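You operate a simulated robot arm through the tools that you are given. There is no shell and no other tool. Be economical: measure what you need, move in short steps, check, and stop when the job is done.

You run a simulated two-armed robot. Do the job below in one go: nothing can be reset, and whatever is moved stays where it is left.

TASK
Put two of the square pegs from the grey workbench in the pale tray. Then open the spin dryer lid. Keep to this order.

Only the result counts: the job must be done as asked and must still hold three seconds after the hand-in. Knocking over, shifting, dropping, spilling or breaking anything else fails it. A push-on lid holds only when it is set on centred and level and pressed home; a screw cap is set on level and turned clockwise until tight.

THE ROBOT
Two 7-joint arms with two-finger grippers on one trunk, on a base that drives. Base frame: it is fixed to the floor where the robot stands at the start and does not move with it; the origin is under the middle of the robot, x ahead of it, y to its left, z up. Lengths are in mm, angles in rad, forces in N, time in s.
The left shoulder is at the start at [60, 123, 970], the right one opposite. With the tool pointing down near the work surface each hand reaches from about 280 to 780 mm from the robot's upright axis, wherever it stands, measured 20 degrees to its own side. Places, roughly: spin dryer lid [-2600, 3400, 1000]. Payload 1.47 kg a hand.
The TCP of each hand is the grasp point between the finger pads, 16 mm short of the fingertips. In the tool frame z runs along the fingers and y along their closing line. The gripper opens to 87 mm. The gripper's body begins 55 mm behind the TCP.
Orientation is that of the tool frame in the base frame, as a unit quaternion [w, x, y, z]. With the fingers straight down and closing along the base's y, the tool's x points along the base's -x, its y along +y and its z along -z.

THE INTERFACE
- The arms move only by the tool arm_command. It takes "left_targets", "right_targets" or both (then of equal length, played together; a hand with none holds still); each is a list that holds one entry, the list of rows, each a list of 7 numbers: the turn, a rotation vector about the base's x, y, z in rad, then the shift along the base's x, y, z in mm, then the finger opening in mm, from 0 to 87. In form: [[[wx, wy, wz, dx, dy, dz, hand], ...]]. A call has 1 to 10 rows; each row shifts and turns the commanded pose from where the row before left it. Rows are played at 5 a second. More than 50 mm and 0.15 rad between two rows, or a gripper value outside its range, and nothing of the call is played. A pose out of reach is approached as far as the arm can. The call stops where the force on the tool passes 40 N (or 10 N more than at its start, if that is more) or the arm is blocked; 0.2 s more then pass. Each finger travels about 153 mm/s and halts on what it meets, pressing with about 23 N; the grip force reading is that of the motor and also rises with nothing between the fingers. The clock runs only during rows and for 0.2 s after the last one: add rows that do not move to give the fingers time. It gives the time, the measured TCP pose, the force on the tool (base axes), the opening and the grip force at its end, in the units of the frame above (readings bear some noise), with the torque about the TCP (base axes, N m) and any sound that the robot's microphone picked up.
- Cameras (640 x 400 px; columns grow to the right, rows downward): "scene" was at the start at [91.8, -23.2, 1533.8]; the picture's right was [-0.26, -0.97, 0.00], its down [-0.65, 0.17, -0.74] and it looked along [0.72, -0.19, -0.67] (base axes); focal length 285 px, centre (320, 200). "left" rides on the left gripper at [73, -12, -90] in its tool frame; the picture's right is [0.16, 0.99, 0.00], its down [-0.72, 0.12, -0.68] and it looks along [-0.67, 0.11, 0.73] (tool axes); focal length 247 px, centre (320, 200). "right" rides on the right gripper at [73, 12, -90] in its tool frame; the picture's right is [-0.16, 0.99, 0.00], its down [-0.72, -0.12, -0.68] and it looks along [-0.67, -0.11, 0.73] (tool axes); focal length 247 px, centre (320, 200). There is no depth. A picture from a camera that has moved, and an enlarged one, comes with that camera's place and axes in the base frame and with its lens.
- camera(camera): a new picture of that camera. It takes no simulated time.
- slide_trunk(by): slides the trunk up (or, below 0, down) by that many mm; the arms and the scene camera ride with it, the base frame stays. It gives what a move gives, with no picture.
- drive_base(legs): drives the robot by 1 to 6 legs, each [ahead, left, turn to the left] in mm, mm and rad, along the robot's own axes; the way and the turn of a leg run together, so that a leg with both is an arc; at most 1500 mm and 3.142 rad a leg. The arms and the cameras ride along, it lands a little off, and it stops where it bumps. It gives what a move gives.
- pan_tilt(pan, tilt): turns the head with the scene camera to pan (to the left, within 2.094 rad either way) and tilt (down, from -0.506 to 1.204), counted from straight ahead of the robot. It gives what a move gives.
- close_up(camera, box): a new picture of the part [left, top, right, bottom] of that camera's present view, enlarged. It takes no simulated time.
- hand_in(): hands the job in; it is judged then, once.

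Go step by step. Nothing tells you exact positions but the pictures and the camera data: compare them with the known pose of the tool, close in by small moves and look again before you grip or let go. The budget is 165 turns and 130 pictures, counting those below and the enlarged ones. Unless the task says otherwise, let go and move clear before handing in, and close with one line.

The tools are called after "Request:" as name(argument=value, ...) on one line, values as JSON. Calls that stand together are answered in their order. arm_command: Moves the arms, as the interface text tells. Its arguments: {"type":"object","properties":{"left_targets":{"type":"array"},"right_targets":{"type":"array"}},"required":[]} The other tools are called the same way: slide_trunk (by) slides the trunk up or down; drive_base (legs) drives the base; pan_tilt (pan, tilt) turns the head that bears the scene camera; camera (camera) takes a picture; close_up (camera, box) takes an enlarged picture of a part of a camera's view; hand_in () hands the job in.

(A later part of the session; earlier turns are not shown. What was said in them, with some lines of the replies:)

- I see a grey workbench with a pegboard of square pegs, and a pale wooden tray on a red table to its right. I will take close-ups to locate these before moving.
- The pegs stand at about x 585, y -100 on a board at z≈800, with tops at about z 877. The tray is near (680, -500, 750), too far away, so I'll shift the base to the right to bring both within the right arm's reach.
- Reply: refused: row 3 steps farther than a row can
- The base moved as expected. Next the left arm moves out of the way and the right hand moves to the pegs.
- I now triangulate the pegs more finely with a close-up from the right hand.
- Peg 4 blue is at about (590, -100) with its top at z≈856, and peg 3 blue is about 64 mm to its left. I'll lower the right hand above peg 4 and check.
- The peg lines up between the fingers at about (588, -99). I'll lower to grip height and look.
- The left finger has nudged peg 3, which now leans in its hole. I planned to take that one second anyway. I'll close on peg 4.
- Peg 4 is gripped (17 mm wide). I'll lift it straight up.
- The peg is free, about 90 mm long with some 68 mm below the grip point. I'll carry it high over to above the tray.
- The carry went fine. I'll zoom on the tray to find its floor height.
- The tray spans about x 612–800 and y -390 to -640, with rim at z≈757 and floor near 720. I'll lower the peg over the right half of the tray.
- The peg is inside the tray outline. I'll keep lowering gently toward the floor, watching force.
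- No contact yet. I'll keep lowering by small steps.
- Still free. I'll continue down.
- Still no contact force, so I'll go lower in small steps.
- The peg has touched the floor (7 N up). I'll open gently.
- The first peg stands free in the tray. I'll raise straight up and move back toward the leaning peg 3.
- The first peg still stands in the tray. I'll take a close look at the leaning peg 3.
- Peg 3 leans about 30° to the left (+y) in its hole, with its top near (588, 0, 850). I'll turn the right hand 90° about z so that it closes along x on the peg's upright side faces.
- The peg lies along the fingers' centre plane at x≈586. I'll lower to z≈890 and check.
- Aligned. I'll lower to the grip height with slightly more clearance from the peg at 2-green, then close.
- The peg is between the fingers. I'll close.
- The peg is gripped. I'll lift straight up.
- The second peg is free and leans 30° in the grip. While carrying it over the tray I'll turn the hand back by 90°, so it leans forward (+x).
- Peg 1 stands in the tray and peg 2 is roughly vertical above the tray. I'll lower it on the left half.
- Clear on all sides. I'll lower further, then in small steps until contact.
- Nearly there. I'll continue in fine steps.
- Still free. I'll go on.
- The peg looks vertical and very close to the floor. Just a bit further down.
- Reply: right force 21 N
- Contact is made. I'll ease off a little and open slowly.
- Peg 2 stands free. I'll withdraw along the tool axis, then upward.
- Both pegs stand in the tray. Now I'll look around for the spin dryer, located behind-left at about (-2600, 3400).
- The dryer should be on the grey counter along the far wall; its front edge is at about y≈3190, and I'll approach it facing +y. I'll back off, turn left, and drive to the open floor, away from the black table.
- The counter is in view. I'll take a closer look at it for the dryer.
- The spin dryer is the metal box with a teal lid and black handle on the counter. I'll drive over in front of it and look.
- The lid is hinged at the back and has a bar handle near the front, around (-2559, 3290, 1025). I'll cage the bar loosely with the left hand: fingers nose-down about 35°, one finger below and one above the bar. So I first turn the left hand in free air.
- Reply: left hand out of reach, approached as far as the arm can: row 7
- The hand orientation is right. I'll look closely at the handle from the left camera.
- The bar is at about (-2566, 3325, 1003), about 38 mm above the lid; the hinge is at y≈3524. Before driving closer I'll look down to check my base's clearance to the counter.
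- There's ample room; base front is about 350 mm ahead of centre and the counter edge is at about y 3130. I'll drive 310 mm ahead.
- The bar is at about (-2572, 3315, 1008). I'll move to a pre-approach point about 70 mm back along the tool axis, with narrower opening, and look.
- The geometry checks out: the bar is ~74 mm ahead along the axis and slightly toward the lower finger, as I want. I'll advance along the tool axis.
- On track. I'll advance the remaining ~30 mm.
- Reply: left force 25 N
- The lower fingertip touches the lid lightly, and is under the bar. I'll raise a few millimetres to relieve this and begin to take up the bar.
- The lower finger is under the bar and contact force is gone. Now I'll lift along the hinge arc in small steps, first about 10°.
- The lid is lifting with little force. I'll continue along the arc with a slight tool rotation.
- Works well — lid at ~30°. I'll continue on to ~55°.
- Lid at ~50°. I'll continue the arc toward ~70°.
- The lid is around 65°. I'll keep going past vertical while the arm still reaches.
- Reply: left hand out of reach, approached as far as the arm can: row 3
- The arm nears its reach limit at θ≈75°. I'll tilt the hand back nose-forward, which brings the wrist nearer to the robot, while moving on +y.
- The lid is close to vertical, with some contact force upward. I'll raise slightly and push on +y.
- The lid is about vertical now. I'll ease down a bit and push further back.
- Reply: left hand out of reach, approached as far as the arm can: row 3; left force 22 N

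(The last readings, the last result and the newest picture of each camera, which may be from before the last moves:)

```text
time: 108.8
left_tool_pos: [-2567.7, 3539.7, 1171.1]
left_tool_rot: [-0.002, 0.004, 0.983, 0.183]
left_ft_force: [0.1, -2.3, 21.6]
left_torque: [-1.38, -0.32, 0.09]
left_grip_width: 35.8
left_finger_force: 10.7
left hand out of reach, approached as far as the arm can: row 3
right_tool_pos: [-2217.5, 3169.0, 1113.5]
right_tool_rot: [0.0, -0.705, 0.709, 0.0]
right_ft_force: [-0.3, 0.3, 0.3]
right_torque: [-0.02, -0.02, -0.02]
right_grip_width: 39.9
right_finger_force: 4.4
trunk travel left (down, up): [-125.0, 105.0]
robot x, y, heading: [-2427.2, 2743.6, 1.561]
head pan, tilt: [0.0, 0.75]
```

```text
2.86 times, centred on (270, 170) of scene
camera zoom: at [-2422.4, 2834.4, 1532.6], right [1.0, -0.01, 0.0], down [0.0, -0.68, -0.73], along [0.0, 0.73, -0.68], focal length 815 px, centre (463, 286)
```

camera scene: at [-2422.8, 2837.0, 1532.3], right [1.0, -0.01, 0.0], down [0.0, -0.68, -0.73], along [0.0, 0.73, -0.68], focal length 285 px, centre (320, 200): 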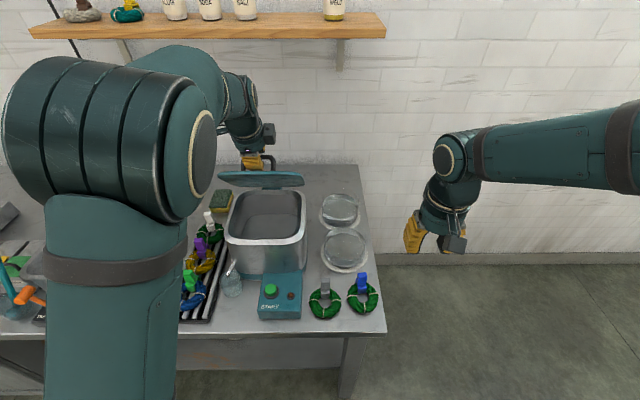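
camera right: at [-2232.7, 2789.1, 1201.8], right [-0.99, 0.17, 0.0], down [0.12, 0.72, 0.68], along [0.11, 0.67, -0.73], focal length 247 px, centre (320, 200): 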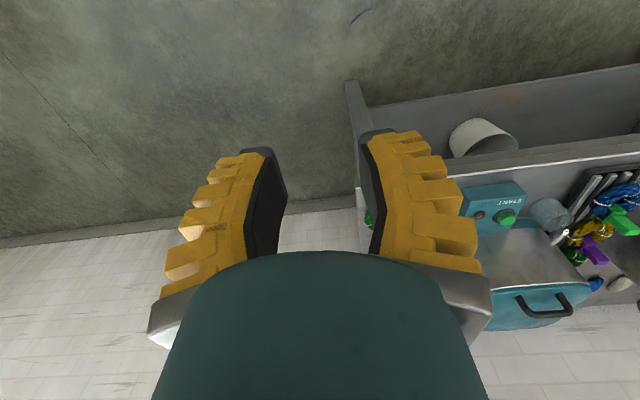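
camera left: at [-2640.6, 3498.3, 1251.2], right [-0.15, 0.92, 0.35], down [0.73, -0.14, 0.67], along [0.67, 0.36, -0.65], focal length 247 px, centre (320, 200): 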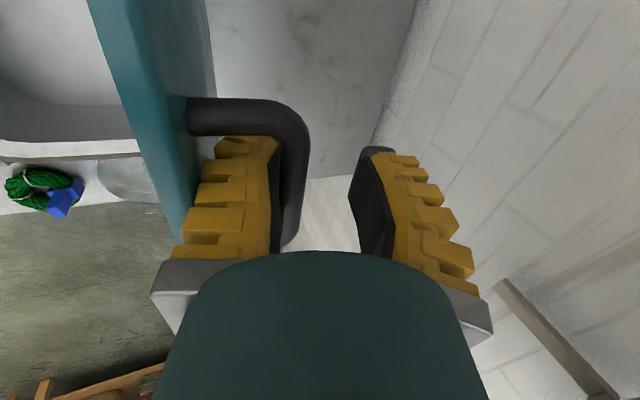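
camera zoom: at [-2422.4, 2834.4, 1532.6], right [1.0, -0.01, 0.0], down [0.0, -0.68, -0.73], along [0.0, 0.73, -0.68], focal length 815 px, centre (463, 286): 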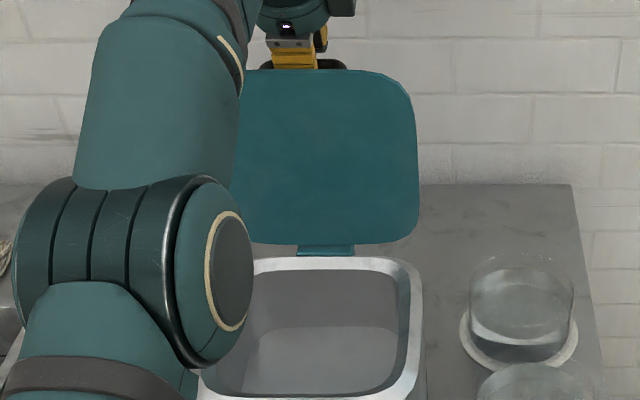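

The lid is just past vertical but the arm is at its limit. There's room for the base, so I'll ease the force and drive 40 mm ahead, carrying the lid further back.

Request:
arm_command(left_targets=[[[0, 0, 0, 0, -4, 3, 24], [0, 0, 0, 0, 0, 0, 24]]])

Request:
drive_base(legs=[[40, 0, 0]])

Request:
camera(camera="left")

Request:
camera(camera="scene")

```text
time: 109.4
left_tool_pos: [-2566.5, 3537.8, 1166.8]
left_tool_rot: [-0.001, 0.004, 0.984, 0.176]
left_ft_force: [1.3, -1.7, -7.4]
left_torque: [-0.02, 0.2, 0.13]
left_grip_width: 36.1
left_finger_force: 7.7
right_tool_pos: [-2218.3, 3172.9, 1111.7]
right_tool_rot: [0.0, -0.705, 0.71, 0.0]
right_ft_force: [-0.4, -0.1, -0.6]
right_torque: [0.01, 0.02, -0.02]
right_grip_width: 39.8
right_finger_force: 4.4
trunk travel left (down, up): [-125.0, 105.0]
robot x, y, heading: [-2426.0, 2744.2, 1.565]
head pan, tilt: [0.0, 0.75]
```

```text
time: 110.5
left_tool_pos: [-2566.9, 3575.9, 1161.6]
left_tool_rot: [-0.002, 0.003, 0.986, 0.168]
left_ft_force: [-0.2, -5.1, -4.1]
left_torque: [-0.68, -0.16, -0.2]
left_grip_width: 43.8
left_finger_force: 13.8
right_tool_pos: [-2217.9, 3211.6, 1112.5]
right_tool_rot: [0.001, -0.705, 0.71, 0.001]
right_ft_force: [0.0, -0.2, 0.0]
right_torque: [0.02, 0.03, 0.0]
right_grip_width: 40.2
right_finger_force: 4.3
trunk travel left (down, up): [-125.0, 105.0]
robot x, y, heading: [-2425.1, 2786.9, 1.564]
head pan, tilt: [0.0, 0.75]
stopped in leg 1: the force on the tool passed its limit at 46 N (the readings are from after the stop); the commanded pose is now the measured one
```

```text
30 pictures are left
camera left: at [-2640.5, 3536.6, 1242.7], right [-0.15, 0.93, 0.33], down [0.73, -0.12, 0.68], along [0.67, 0.34, -0.66], focal length 247 px, centre (320, 200)
```

left: 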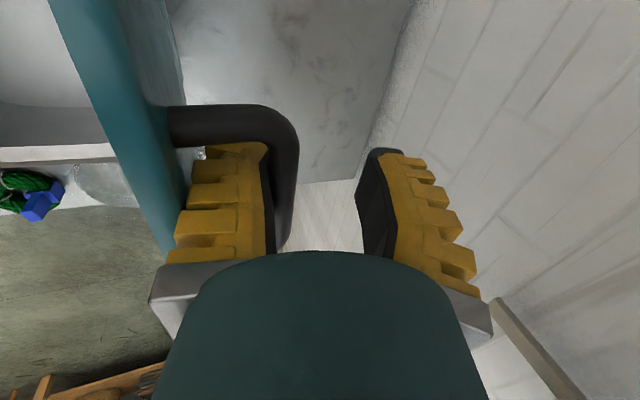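

```text
29 pictures are left
camera scene: at [-2422.7, 2877.4, 1532.5], right [1.0, -0.01, 0.0], down [0.0, -0.68, -0.73], along [0.0, 0.73, -0.68], focal length 285 px, centre (320, 200)
```

scene: 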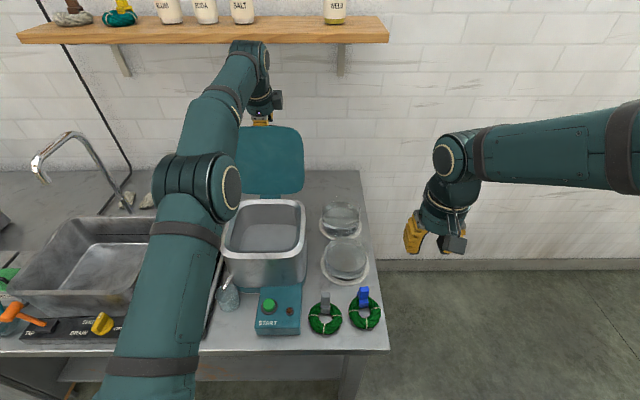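

The lid is clearly past vertical. The finger is wedged, so I'll turn the hand back toward pointing down to relieve it and check the forces.

Request:
arm_command(left_targets=[[[-0.06, 0, 0, 0, -2, 0, 38], [-0.06, 0, 0, 0, 0, 0, 38], [-0.06, 0, 0, 0, 0, 0, 38], [-0.06, 0, 0, 0, 0, 0, 38], [0, 0, 0, 0, 0, 0, 38]]])

Request:
camera(camera="left")

Request:
close_up(camera="scene", box=[200, 80, 360, 220])

```text
time: 111.8
left_tool_pos: [-2565.5, 3535.2, 1147.1]
left_tool_rot: [-0.002, 0.004, 0.999, 0.051]
left_ft_force: [-0.6, -0.3, -0.2]
left_torque: [0.01, -0.02, -0.01]
left_grip_width: 44.0
left_finger_force: 4.2
left hand out of reach, approached as far as the arm can: row 1, 2, 3, 4
right_tool_pos: [-2217.2, 3213.1, 1112.6]
right_tool_rot: [0.0, -0.704, 0.71, 0.001]
right_ft_force: [0.9, 0.1, -0.1]
right_torque: [0.0, -0.03, 0.02]
right_grip_width: 39.7
right_finger_force: 4.1
trunk travel left (down, up): [-125.0, 105.0]
robot x, y, heading: [-2423.1, 2788.4, 1.567]
head pan, tilt: [0.0, 0.75]
```

```text
28 pictures are left
camera left: at [-2639.5, 3515.7, 1235.7], right [-0.15, 0.98, 0.1], down [0.73, 0.04, 0.69], along [0.67, 0.18, -0.72], focal length 247 px, centre (320, 200)
```

left: 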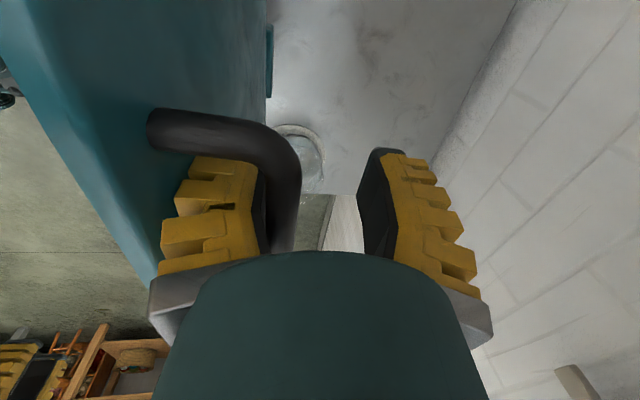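

```text
2.86 times, centred on (280, 150) of scene
camera zoom: at [-2422.5, 2879.1, 1532.2], right [1.0, -0.01, 0.0], down [0.0, -0.68, -0.73], along [0.0, 0.73, -0.68], focal length 815 px, centre (434, 343)
```

zoom: 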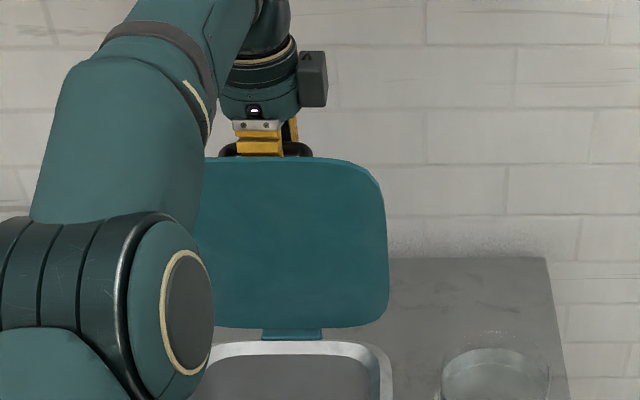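

The hand sagged back at its reach limit, leaving the lid near vertical. I'll keep the left hand as a cage and bring the right hand, fingers closed and pitched forward, to push the lid's inner face backward.

Request:
arm_command(right_targets=[[[0.13, 0, 0, 0, 25, 6, 20], [0.13, 0, 0, 0, 25, 6, 0], [0.13, 0, 0, 0, 25, 6, 0], [0.13, 0, 0, 0, 25, 6, 0], [0.13, 0, 0, 0, 25, 6, 0], [0.13, 0, 0, 0, 25, 6, 0], [0.13, 0, 0, 0, 25, 6, 0], [0, 0, 0, 0, 0, 0, 0]]])

Request:
arm_command(right_targets=[[[0, 0, 0, -40, 0, 0, 0], [0, 0, 0, -40, 0, 0, 0], [0, 0, 0, -40, 0, 0, 0], [0, 0, 0, -40, 0, 0, 0], [0, 0, 0, -40, 0, 0, 0], [0, 0, 0, -40, 0, 0, 0], [0, 0, 0, -30, 0, 0, 0]]])

Request:
camera(camera="scene")

Request:
camera(camera="right")

```text
time: 113.5
left_tool_pos: [-2566.1, 3535.1, 1145.8]
left_tool_rot: [-0.002, 0.004, 0.999, 0.05]
left_ft_force: [0.6, -0.3, -0.6]
left_torque: [0.04, -0.03, 0.0]
left_grip_width: 43.8
left_finger_force: 4.0
right_tool_pos: [-2215.9, 3382.4, 1152.6]
right_tool_rot: [0.302, -0.637, 0.644, 0.298]
right_ft_force: [0.1, -0.6, -0.4]
right_torque: [-0.04, -0.03, -0.01]
right_grip_width: 0.0
right_finger_force: 23.2
right hand out of reach, approached as far as the arm can: row 7
trunk travel left (down, up): [-125.0, 105.0]
robot x, y, heading: [-2423.1, 2788.8, 1.565]
head pan, tilt: [0.0, 0.75]
```

```text
time: 115.2
left_tool_pos: [-2566.1, 3535.3, 1147.0]
left_tool_rot: [-0.002, 0.004, 0.999, 0.051]
left_ft_force: [-0.1, 0.1, 1.0]
left_torque: [-0.04, 0.01, -0.02]
left_grip_width: 43.7
left_finger_force: 4.5
right_tool_pos: [-2489.2, 3381.0, 1151.7]
right_tool_rot: [0.31, -0.633, 0.637, 0.312]
right_ft_force: [0.4, 0.4, -0.4]
right_torque: [0.0, -0.05, -0.06]
right_grip_width: 0.0
right_finger_force: 22.6
trunk travel left (down, up): [-125.0, 105.0]
robot x, y, heading: [-2423.8, 2788.3, 1.561]
head pan, tilt: [0.0, 0.75]
```

```text
26 pictures are left
camera scene: at [-2423.2, 2879.2, 1532.2], right [1.0, -0.01, 0.0], down [0.0, -0.68, -0.73], along [0.01, 0.73, -0.68], focal length 285 px, centre (320, 200)
```

scene: 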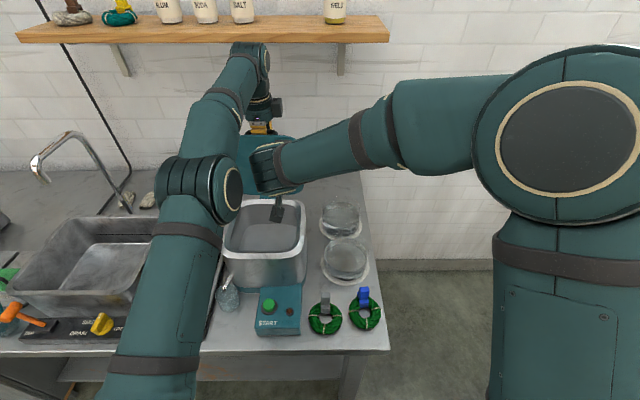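

```text
25 pictures are left
camera right: at [-2501.2, 3266.9, 1149.9], right [-0.99, 0.1, 0.13], down [0.12, -0.09, 0.99], along [0.11, 0.99, 0.08], focal length 247 px, centre (320, 200)
```

right: 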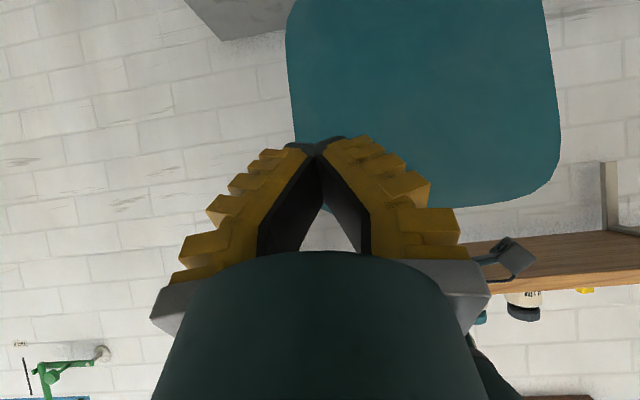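

The right fingers are facing the lid's inner side at x≈-2489. I'll lower 40 mm to stay clear of the left hand and approach the lid.

Request:
arm_command(right_targets=[[[0, 0, 0, 4, 5, -20, 0], [0, 0, 0, 4, 10, -20, 0], [0, 0, 0, 0, 20, 0, 0], [0, 0, 0, 0, 20, 0, 0], [0, 0, 0, 0, 10, 0, 0], [0, 0, 0, 0, 10, 0, 0]]])

Request:
camera(camera="right")

Request:
close_up(camera="scene", box=[200, 80, 360, 240])

```text
time: 116.5
left_tool_pos: [-2565.8, 3535.0, 1147.9]
left_tool_rot: [-0.002, 0.004, 0.999, 0.051]
left_ft_force: [0.6, -0.9, -0.3]
left_torque: [0.01, 0.01, 0.01]
left_grip_width: 43.6
left_finger_force: 3.8
right_tool_pos: [-2478.7, 3457.5, 1112.6]
right_tool_rot: [0.31, -0.633, 0.637, 0.312]
right_ft_force: [-0.6, 0.3, -0.9]
right_torque: [-0.02, -0.01, -0.03]
right_grip_width: 0.1
right_finger_force: 22.6
trunk travel left (down, up): [-125.0, 105.0]
robot x, y, heading: [-2428.4, 2790.3, 1.566]
head pan, tilt: [0.0, 0.75]
```

```text
24 pictures are left
camera right: at [-2491.4, 3342.7, 1110.1], right [-0.99, 0.1, 0.13], down [0.12, -0.09, 0.99], along [0.11, 0.99, 0.08], focal length 247 px, centre (320, 200)
```

right: 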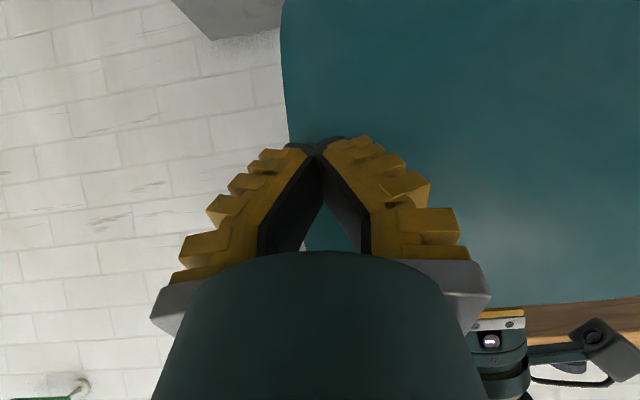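

```text
2.50 times, centred on (280, 160) of scene
camera zoom: at [-2422.6, 2879.4, 1532.2], right [1.0, -0.01, 0.0], down [0.0, -0.68, -0.73], along [0.0, 0.73, -0.68], focal length 713 px, centre (420, 300)
```

zoom: 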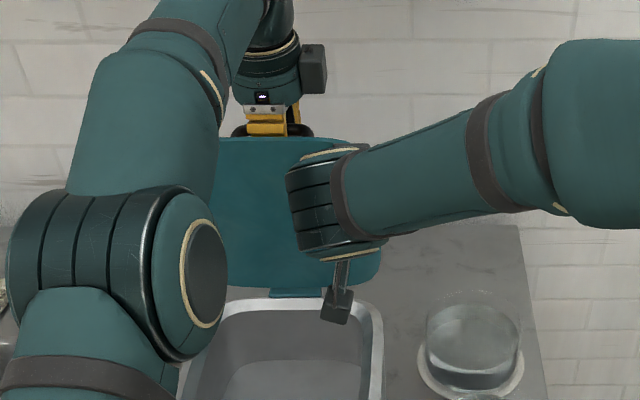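

No contact yet. I'll push on in small steps.

Request:
arm_command(right_targets=[[[0, 0, 0, -4, 8, 0, 0], [0, 0, 0, -4, 8, 0, 0], [0, 0, 0, 0, 8, 0, 0], [0, 0, 0, 0, 8, 0, 0], [0, 0, 0, 0, 0, 0, 0]]])

Request:
camera(camera="left")

Request:
close_up(camera="scene", box=[200, 80, 360, 240])

```text
time: 117.1
left_tool_pos: [-2565.7, 3536.5, 1149.6]
left_tool_rot: [-0.004, 0.003, 0.998, 0.058]
left_ft_force: [0.5, 17.6, 2.5]
left_torque: [-0.38, -0.08, 0.19]
left_grip_width: 34.6
left_finger_force: 0.1
right_tool_pos: [-2479.2, 3466.4, 1111.9]
right_tool_rot: [0.311, -0.632, 0.64, 0.308]
right_ft_force: [8.3, -24.1, 5.7]
right_torque: [0.24, 0.19, 0.24]
right_grip_width: 6.0
right_finger_force: 23.0
trunk travel left (down, up): [-125.0, 105.0]
robot x, y, heading: [-2424.5, 2787.0, 1.562]
head pan, tilt: [0.0, 0.75]
stopped in row 2 (right hand): the force on the tool passed its limit at 47 N (the readings are from after the stop); the commanded pose is now the measured one
```

```text
22 pictures are left
camera left: at [-2639.3, 3515.6, 1238.0], right [-0.15, 0.98, 0.11], down [0.73, 0.03, 0.68], along [0.67, 0.19, -0.72], focal length 247 px, centre (320, 200)
```

left: 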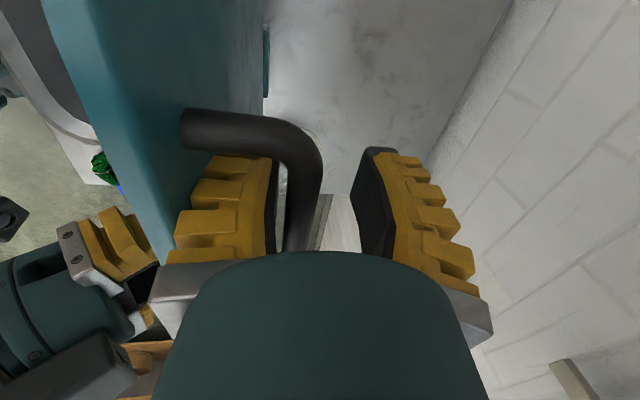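

```text
2.50 times, centred on (280, 160) of scene
camera zoom: at [-2420.8, 2877.3, 1532.4], right [1.0, -0.01, 0.0], down [-0.01, -0.68, -0.73], along [0.01, 0.73, -0.68], focal length 713 px, centre (420, 300)
```

zoom: 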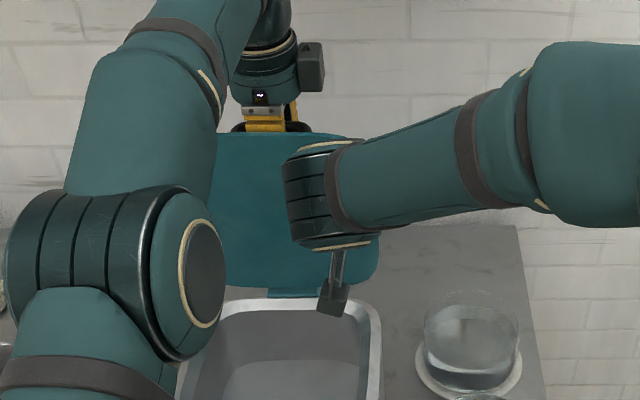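

The left finger behind the lid blocks it. The right hand now guards the lid from the front, so I'll ease it slightly and withdraw the left hand upward out of the handle.

Request:
arm_command(right_targets=[[[0, 0, 0, 0, -4, 0, 0], [0, 0, 0, 0, -1, 0, 0], [0, 0, 0, 0, 0, 0, 0], [0, 0, 0, 0, 0, 0, 0], [0, 0, 0, 0, 0, 0, 0], [0, 0, 0, 0, 0, 0, 0], [0, 0, 0, 0, 0, 0, 0], [0, 0, 0, 0, 0, 0, 0]]], left_targets=[[[0, 0, 0, 0, 0, 0, 38], [0, 0, 0, 0, 0, 2, 38], [0, 0, 0, 0, -1, 8, 38], [0, 0, 0, 0, -1, 10, 38], [0, 0, 0, 0, -2, 15, 38], [0, 0, 0, 0, -2, 15, 38], [0, 0, 0, 0, -2, 20, 38], [0, 0, 0, 0, -2, 20, 38]]])

Request:
camera(camera="left")

Request:
close_up(camera="scene", box=[200, 60, 360, 240])

```text
time: 118.9
left_tool_pos: [-2569.1, 3506.8, 1230.2]
left_tool_rot: [-0.002, 0.002, 0.999, 0.054]
left_ft_force: [0.4, -0.7, 0.6]
left_torque: [0.04, 0.02, -0.02]
left_grip_width: 43.7
left_finger_force: 3.9
left hand out of reach, approached as far as the arm can: row 5, 7, 8
right_tool_pos: [-2482.0, 3464.0, 1113.1]
right_tool_rot: [0.311, -0.632, 0.639, 0.308]
right_ft_force: [-0.8, 0.1, 0.2]
right_torque: [0.02, 0.0, -0.01]
right_grip_width: 0.0
right_finger_force: 28.4
trunk travel left (down, up): [-125.0, 105.0]
robot x, y, heading: [-2424.4, 2790.6, 1.561]
head pan, tilt: [0.0, 0.75]
```

```text
20 pictures are left
camera left: at [-2642.9, 3486.9, 1319.1], right [-0.15, 0.98, 0.11], down [0.73, 0.04, 0.68], along [0.67, 0.18, -0.72], focal length 247 px, centre (320, 200)
```

left: 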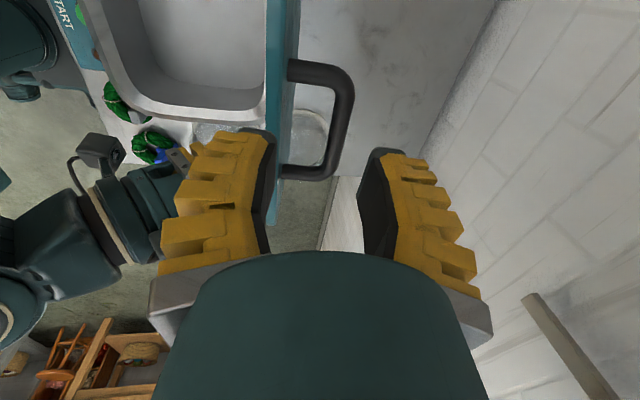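

```text
2.22 times, centred on (280, 150) of scene
camera zoom: at [-2422.1, 2877.9, 1532.4], right [1.0, -0.01, 0.0], down [-0.01, -0.68, -0.73], along [0.01, 0.73, -0.68], focal length 634 px, centre (409, 311)
```

zoom: 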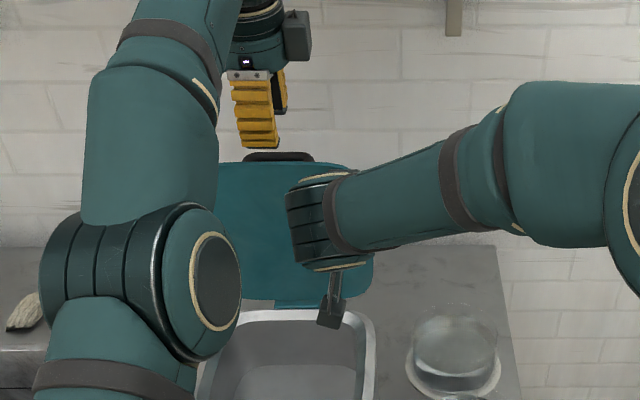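

The left hand is free and the lid stays up without load on the right hand. Now the right hand pushes the lid gently further back.

Request:
arm_command(right_targets=[[[0, 0, 0, 0, 8, 0, 0], [0, 0, 0, 0, 8, 0, 0], [0, 0, 0, 0, 8, 0, 0], [0, 0, 0, 0, 8, 0, 0], [0, 0, 0, 0, 8, 0, 0], [0, 0, 0, 0, 0, 0, 0]]])

Request:
camera(camera="left")

```text
time: 120.3
left_tool_pos: [-2570.3, 3507.7, 1229.1]
left_tool_rot: [-0.002, 0.004, 0.999, 0.055]
left_ft_force: [-0.1, 0.3, -0.7]
left_torque: [-0.02, 0.0, 0.0]
left_grip_width: 43.8
left_finger_force: 4.4
right_tool_pos: [-2481.3, 3502.8, 1111.7]
right_tool_rot: [0.311, -0.632, 0.639, 0.308]
right_ft_force: [-0.2, -0.1, -0.8]
right_torque: [0.02, -0.01, 0.02]
right_grip_width: 0.0
right_finger_force: 27.3
trunk travel left (down, up): [-125.0, 105.0]
robot x, y, heading: [-2425.9, 2787.2, 1.566]
head pan, tilt: [0.0, 0.75]
```

```text
18 pictures are left
camera left: at [-2643.0, 3488.0, 1318.2], right [-0.15, 0.98, 0.11], down [0.73, 0.04, 0.68], along [0.67, 0.18, -0.72], focal length 247 px, centre (320, 200)
```

left: 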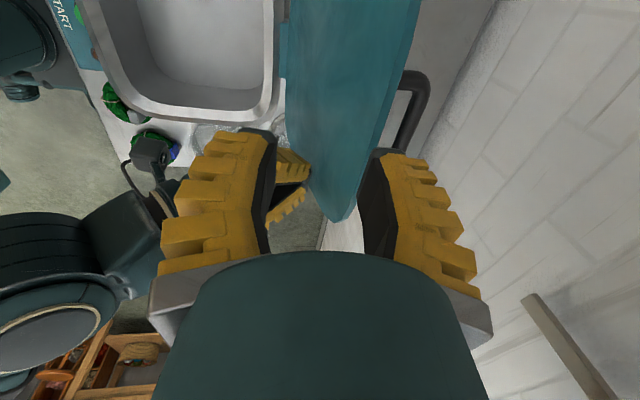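

The lid has tipped back well past vertical and puts no load on the hand. I'll draw the right hand back and see whether it stays.

Request:
arm_command(right_targets=[[[0, 0, 0, 0, -15, 3, 0], [0, 0, 0, 0, -20, 5, 0], [0, 0, 0, 0, -30, 5, 0], [0, 0, 0, 0, -30, 5, 0], [0, 0, 0, 10, -30, 5, 0], [0, 0, 0, 30, -20, 0, 0], [0, 0, 0, 40, 0, 0, 0], [0, 0, 0, 40, 0, 0, 0], [0, 0, 0, 40, 0, 0, 0], [0, 0, 0, 40, 0, 0, 0]]])

Request:
camera(camera="scene")

Request:
camera(camera="left")

```text
time: 122.5
left_tool_pos: [-2568.6, 3507.5, 1230.3]
left_tool_rot: [-0.003, 0.003, 0.998, 0.055]
left_ft_force: [0.3, -0.4, 0.5]
left_torque: [0.0, 0.0, -0.02]
left_grip_width: 43.7
left_finger_force: 4.7
right_tool_pos: [-2280.1, 3357.5, 1134.0]
right_tool_rot: [0.31, -0.632, 0.639, 0.309]
right_ft_force: [0.4, -0.5, -0.4]
right_torque: [0.0, 0.02, -0.04]
right_grip_width: 0.2
right_finger_force: 27.7
trunk travel left (down, up): [-125.0, 105.0]
robot x, y, heading: [-2427.5, 2787.9, 1.563]
head pan, tilt: [0.0, 0.75]
```

```text
17 pictures are left
camera scene: at [-2421.2, 2878.5, 1532.3], right [1.0, -0.01, 0.0], down [-0.01, -0.68, -0.73], along [0.01, 0.73, -0.68], focal length 285 px, centre (320, 200)
```

scene: 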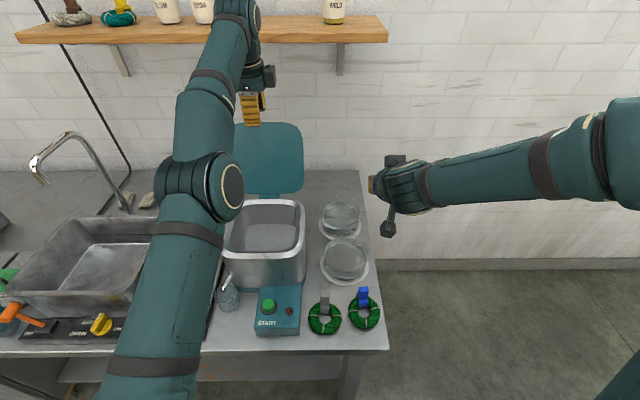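

```text
16 pictures are left
camera left: at [-2641.9, 3487.7, 1318.5], right [-0.15, 0.98, 0.11], down [0.73, 0.04, 0.68], along [0.67, 0.18, -0.72], focal length 247 px, centre (320, 200)
```

left: 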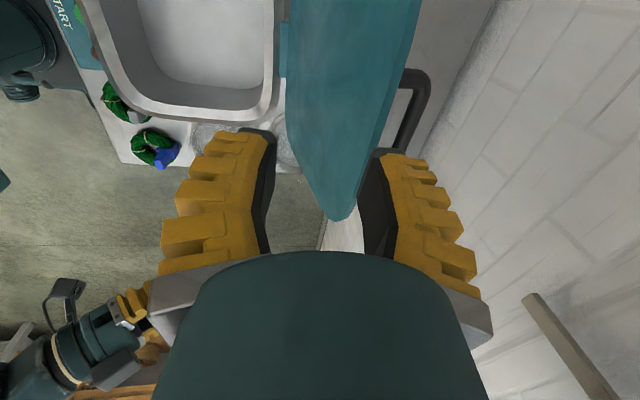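

The lid stays open on its own. I'll withdraw the left hand up and back towards the robot, the fingertips being well above the lid's top edge.

Request:
slide_trunk(by=40)

Request:
arm_command(left_targets=[[[0, 0, 0, 0, -25, 5, 38], [0, 0, 0, 0, -35, 5, 38], [0, 0, 0, 0, -40, 0, 38], [0, 0, 0, 0, -45, 0, 38], [0, 0, 0, 0, -45, 0, 38], [0, 0, 0, 0, -45, 0, 38], [0, 0, 0, 0, -45, 0, 38], [0, 0, 0, 0, -40, 0, 38]]])

Request:
camera(camera="scene")

```text
time: 123.3
left_tool_pos: [-2570.0, 3508.2, 1268.7]
left_tool_rot: [-0.002, 0.004, 0.999, 0.054]
left_ft_force: [0.7, -0.9, -0.7]
left_torque: [-0.01, 0.0, 0.0]
left_grip_width: 43.6
left_finger_force: 4.0
right_tool_pos: [-2280.4, 3357.6, 1173.9]
right_tool_rot: [0.311, -0.632, 0.64, 0.308]
right_ft_force: [-0.6, -0.7, -0.1]
right_torque: [0.02, -0.02, 0.0]
right_grip_width: 0.0
right_finger_force: 28.4
trunk travel left (down, up): [-165.0, 65.0]
robot x, y, heading: [-2427.1, 2788.8, 1.566]
head pan, tilt: [0.0, 0.75]
```

```text
time: 125.3
left_tool_pos: [-2566.6, 3391.2, 1382.2]
left_tool_rot: [0.014, -0.017, 0.995, 0.093]
left_ft_force: [0.2, 0.6, 0.0]
left_torque: [-0.08, 0.02, 0.01]
left_grip_width: 44.0
left_finger_force: 4.0
left hand out of reach, approached as far as the arm can: row 1, 2, 3, 4, 5, 6, 7
right_tool_pos: [-2278.1, 3362.0, 1173.1]
right_tool_rot: [0.309, -0.632, 0.641, 0.307]
right_ft_force: [0.0, 1.3, -1.2]
right_torque: [-0.02, -0.02, 0.03]
right_grip_width: 0.2
right_finger_force: 28.3
trunk travel left (down, up): [-165.0, 65.0]
robot x, y, heading: [-2420.2, 2784.8, 1.564]
head pan, tilt: [0.0, 0.75]
stopped in row 8 (left hand): the arm was blocked; the commanded pose is now the measured one
```

```text
15 pictures are left
camera scene: at [-2420.4, 2884.4, 1571.7], right [1.0, -0.01, 0.0], down [-0.01, -0.69, -0.73], along [0.0, 0.73, -0.69], focal length 285 px, centre (320, 200)
```

scene: 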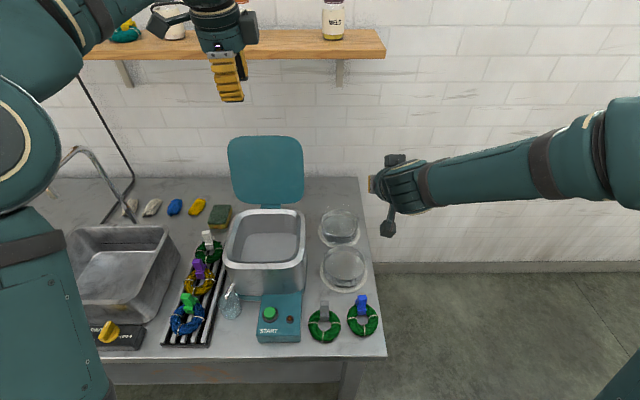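

The lid stays open. The left arm reported being blocked, so I'll check around it, especially the shelf jars.

Request:
pan_tilt(pan=0.15, tilt=0.2)

Request:
camera(camera="scene")

```text
time: 126.3
left_tool_pos: [-2567.2, 3386.0, 1384.1]
left_tool_rot: [0.016, -0.017, 0.995, 0.094]
left_ft_force: [0.6, -0.8, 0.1]
left_torque: [-0.03, 0.02, -0.04]
left_grip_width: 43.5
left_finger_force: 4.1
right_tool_pos: [-2280.0, 3359.5, 1174.6]
right_tool_rot: [0.312, -0.632, 0.64, 0.308]
right_ft_force: [0.5, 0.7, -0.1]
right_torque: [-0.03, 0.01, 0.02]
right_grip_width: 0.0
right_finger_force: 28.0
trunk travel left (down, up): [-165.0, 65.0]
robot x, y, heading: [-2425.3, 2789.9, 1.567]
head pan, tilt: [0.15, 0.201]
```

```text
14 pictures are left
camera scene: at [-2436.3, 2888.6, 1621.8], right [0.99, 0.14, 0.0], down [0.03, -0.2, -0.98], along [-0.14, 0.97, -0.2], focal length 285 px, centre (320, 200)
```

scene: 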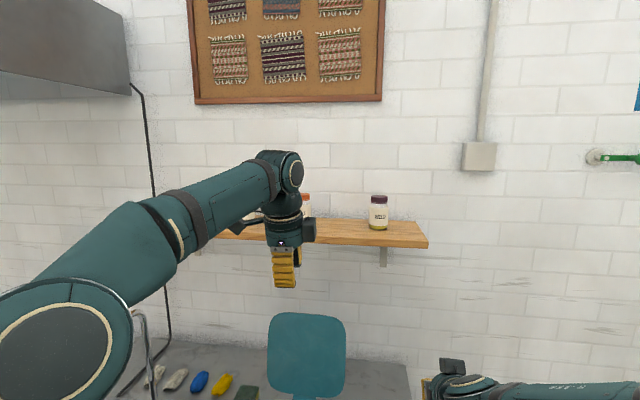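

The arm seems clear of the shelf; the block looks like a joint-configuration limit. I'll withdraw in gentle steps, backward and down in front of the dryer.

Request:
arm_command(left_targets=[[[0, 0, 0, 0, -20, -5, 38], [0, 0, 0, 0, -25, -10, 38], [0, 0, 0, 0, -30, -15, 38], [0, 0, 0, 0, -35, -15, 38]]])

Request:
camera(camera="scene")

```text
time: 127.3
left_tool_pos: [-2568.7, 3274.9, 1340.1]
left_tool_rot: [0.014, -0.018, 0.995, 0.095]
left_ft_force: [0.4, 0.1, 0.6]
left_torque: [0.01, 0.01, -0.03]
left_grip_width: 44.1
left_finger_force: 4.3
right_tool_pos: [-2279.8, 3356.7, 1176.1]
right_tool_rot: [0.311, -0.632, 0.639, 0.308]
right_ft_force: [-0.8, -1.1, -0.3]
right_torque: [0.0, 0.0, -0.03]
right_grip_width: 0.0
right_finger_force: 28.1
trunk travel left (down, up): [-165.0, 65.0]
robot x, y, heading: [-2426.2, 2788.3, 1.566]
head pan, tilt: [0.15, 0.201]
```

```text
13 pictures are left
camera scene: at [-2436.6, 2886.5, 1622.0], right [0.99, 0.14, 0.0], down [0.03, -0.2, -0.98], along [-0.14, 0.97, -0.2], focal length 285 px, centre (320, 200)
```

scene: 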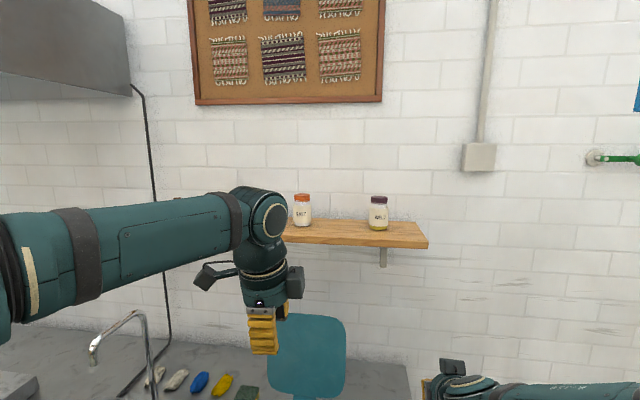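

The arm is clear of the jars. I'll back the base off and take the final check pictures.

Request:
drive_base(legs=[[-400, 0, 0]])

Request:
pan_tilt(pan=0.1, tilt=0.4)

Request:
camera(camera="scene")

Request:
close_up(camera="scene", box=[100, 60, 400, 330])

```text
time: 129.8
left_tool_pos: [-2572.1, 2871.6, 1340.1]
left_tool_rot: [0.014, -0.017, 0.995, 0.094]
left_ft_force: [0.0, 0.1, -0.6]
left_torque: [0.02, 0.04, 0.02]
left_grip_width: 43.7
left_finger_force: 4.2
right_tool_pos: [-2283.7, 2953.3, 1175.1]
right_tool_rot: [0.311, -0.632, 0.639, 0.309]
right_ft_force: [1.1, -1.6, -0.6]
right_torque: [-0.01, -0.02, -0.05]
right_grip_width: 0.0
right_finger_force: 27.5
trunk travel left (down, up): [-165.0, 65.0]
robot x, y, heading: [-2426.5, 2379.5, 1.57]
head pan, tilt: [0.15, 0.201]
```

```text
time: 130.6
left_tool_pos: [-2571.1, 2872.6, 1338.9]
left_tool_rot: [0.016, -0.018, 0.995, 0.094]
left_ft_force: [-0.5, -0.3, -0.6]
left_torque: [0.04, 0.03, 0.01]
left_grip_width: 43.8
left_finger_force: 4.1
right_tool_pos: [-2282.9, 2955.2, 1174.3]
right_tool_rot: [0.311, -0.632, 0.64, 0.308]
right_ft_force: [-0.6, 0.1, -0.3]
right_torque: [0.03, 0.01, 0.0]
right_grip_width: 0.0
right_finger_force: 27.8
trunk travel left (down, up): [-165.0, 65.0]
robot x, y, heading: [-2429.6, 2385.0, 1.563]
head pan, tilt: [0.099, 0.4]
```

```text
12 pictures are left
camera scene: at [-2434.6, 2485.3, 1603.4], right [1.0, 0.09, 0.0], down [0.04, -0.39, -0.92], along [-0.08, 0.92, -0.39], focal length 285 px, centre (320, 200)
```

scene: 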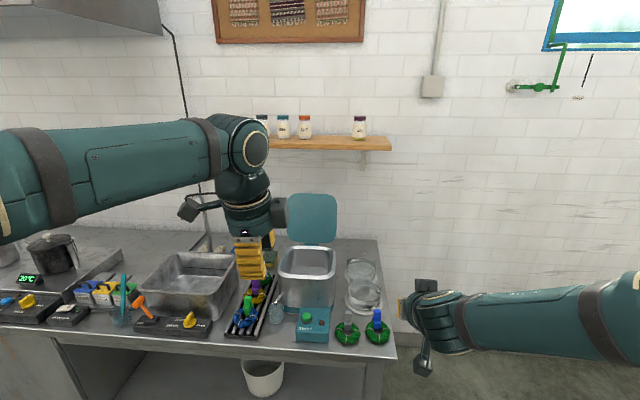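

```text
1.48 times, centred on (250, 195) of scene
camera zoom: at [-2434.6, 2485.3, 1603.4], right [1.0, 0.09, 0.0], down [0.04, -0.39, -0.92], along [-0.08, 0.92, -0.39], focal length 423 px, centre (424, 207)
```

zoom: 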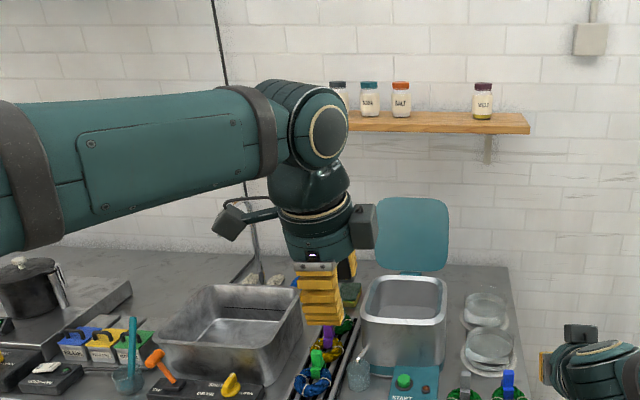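

The lid stands open past vertical, the items around it look in place, both pegs were standing in the tray when I left, and both hands are clear. I'm handing in.

Request:
hand_in()

```text
The job is handed in.
```

I put two square pegs in the pale tray, then opened the spin dryer lid. It stands open past vertical, both hands are clear, and the job is handed in.
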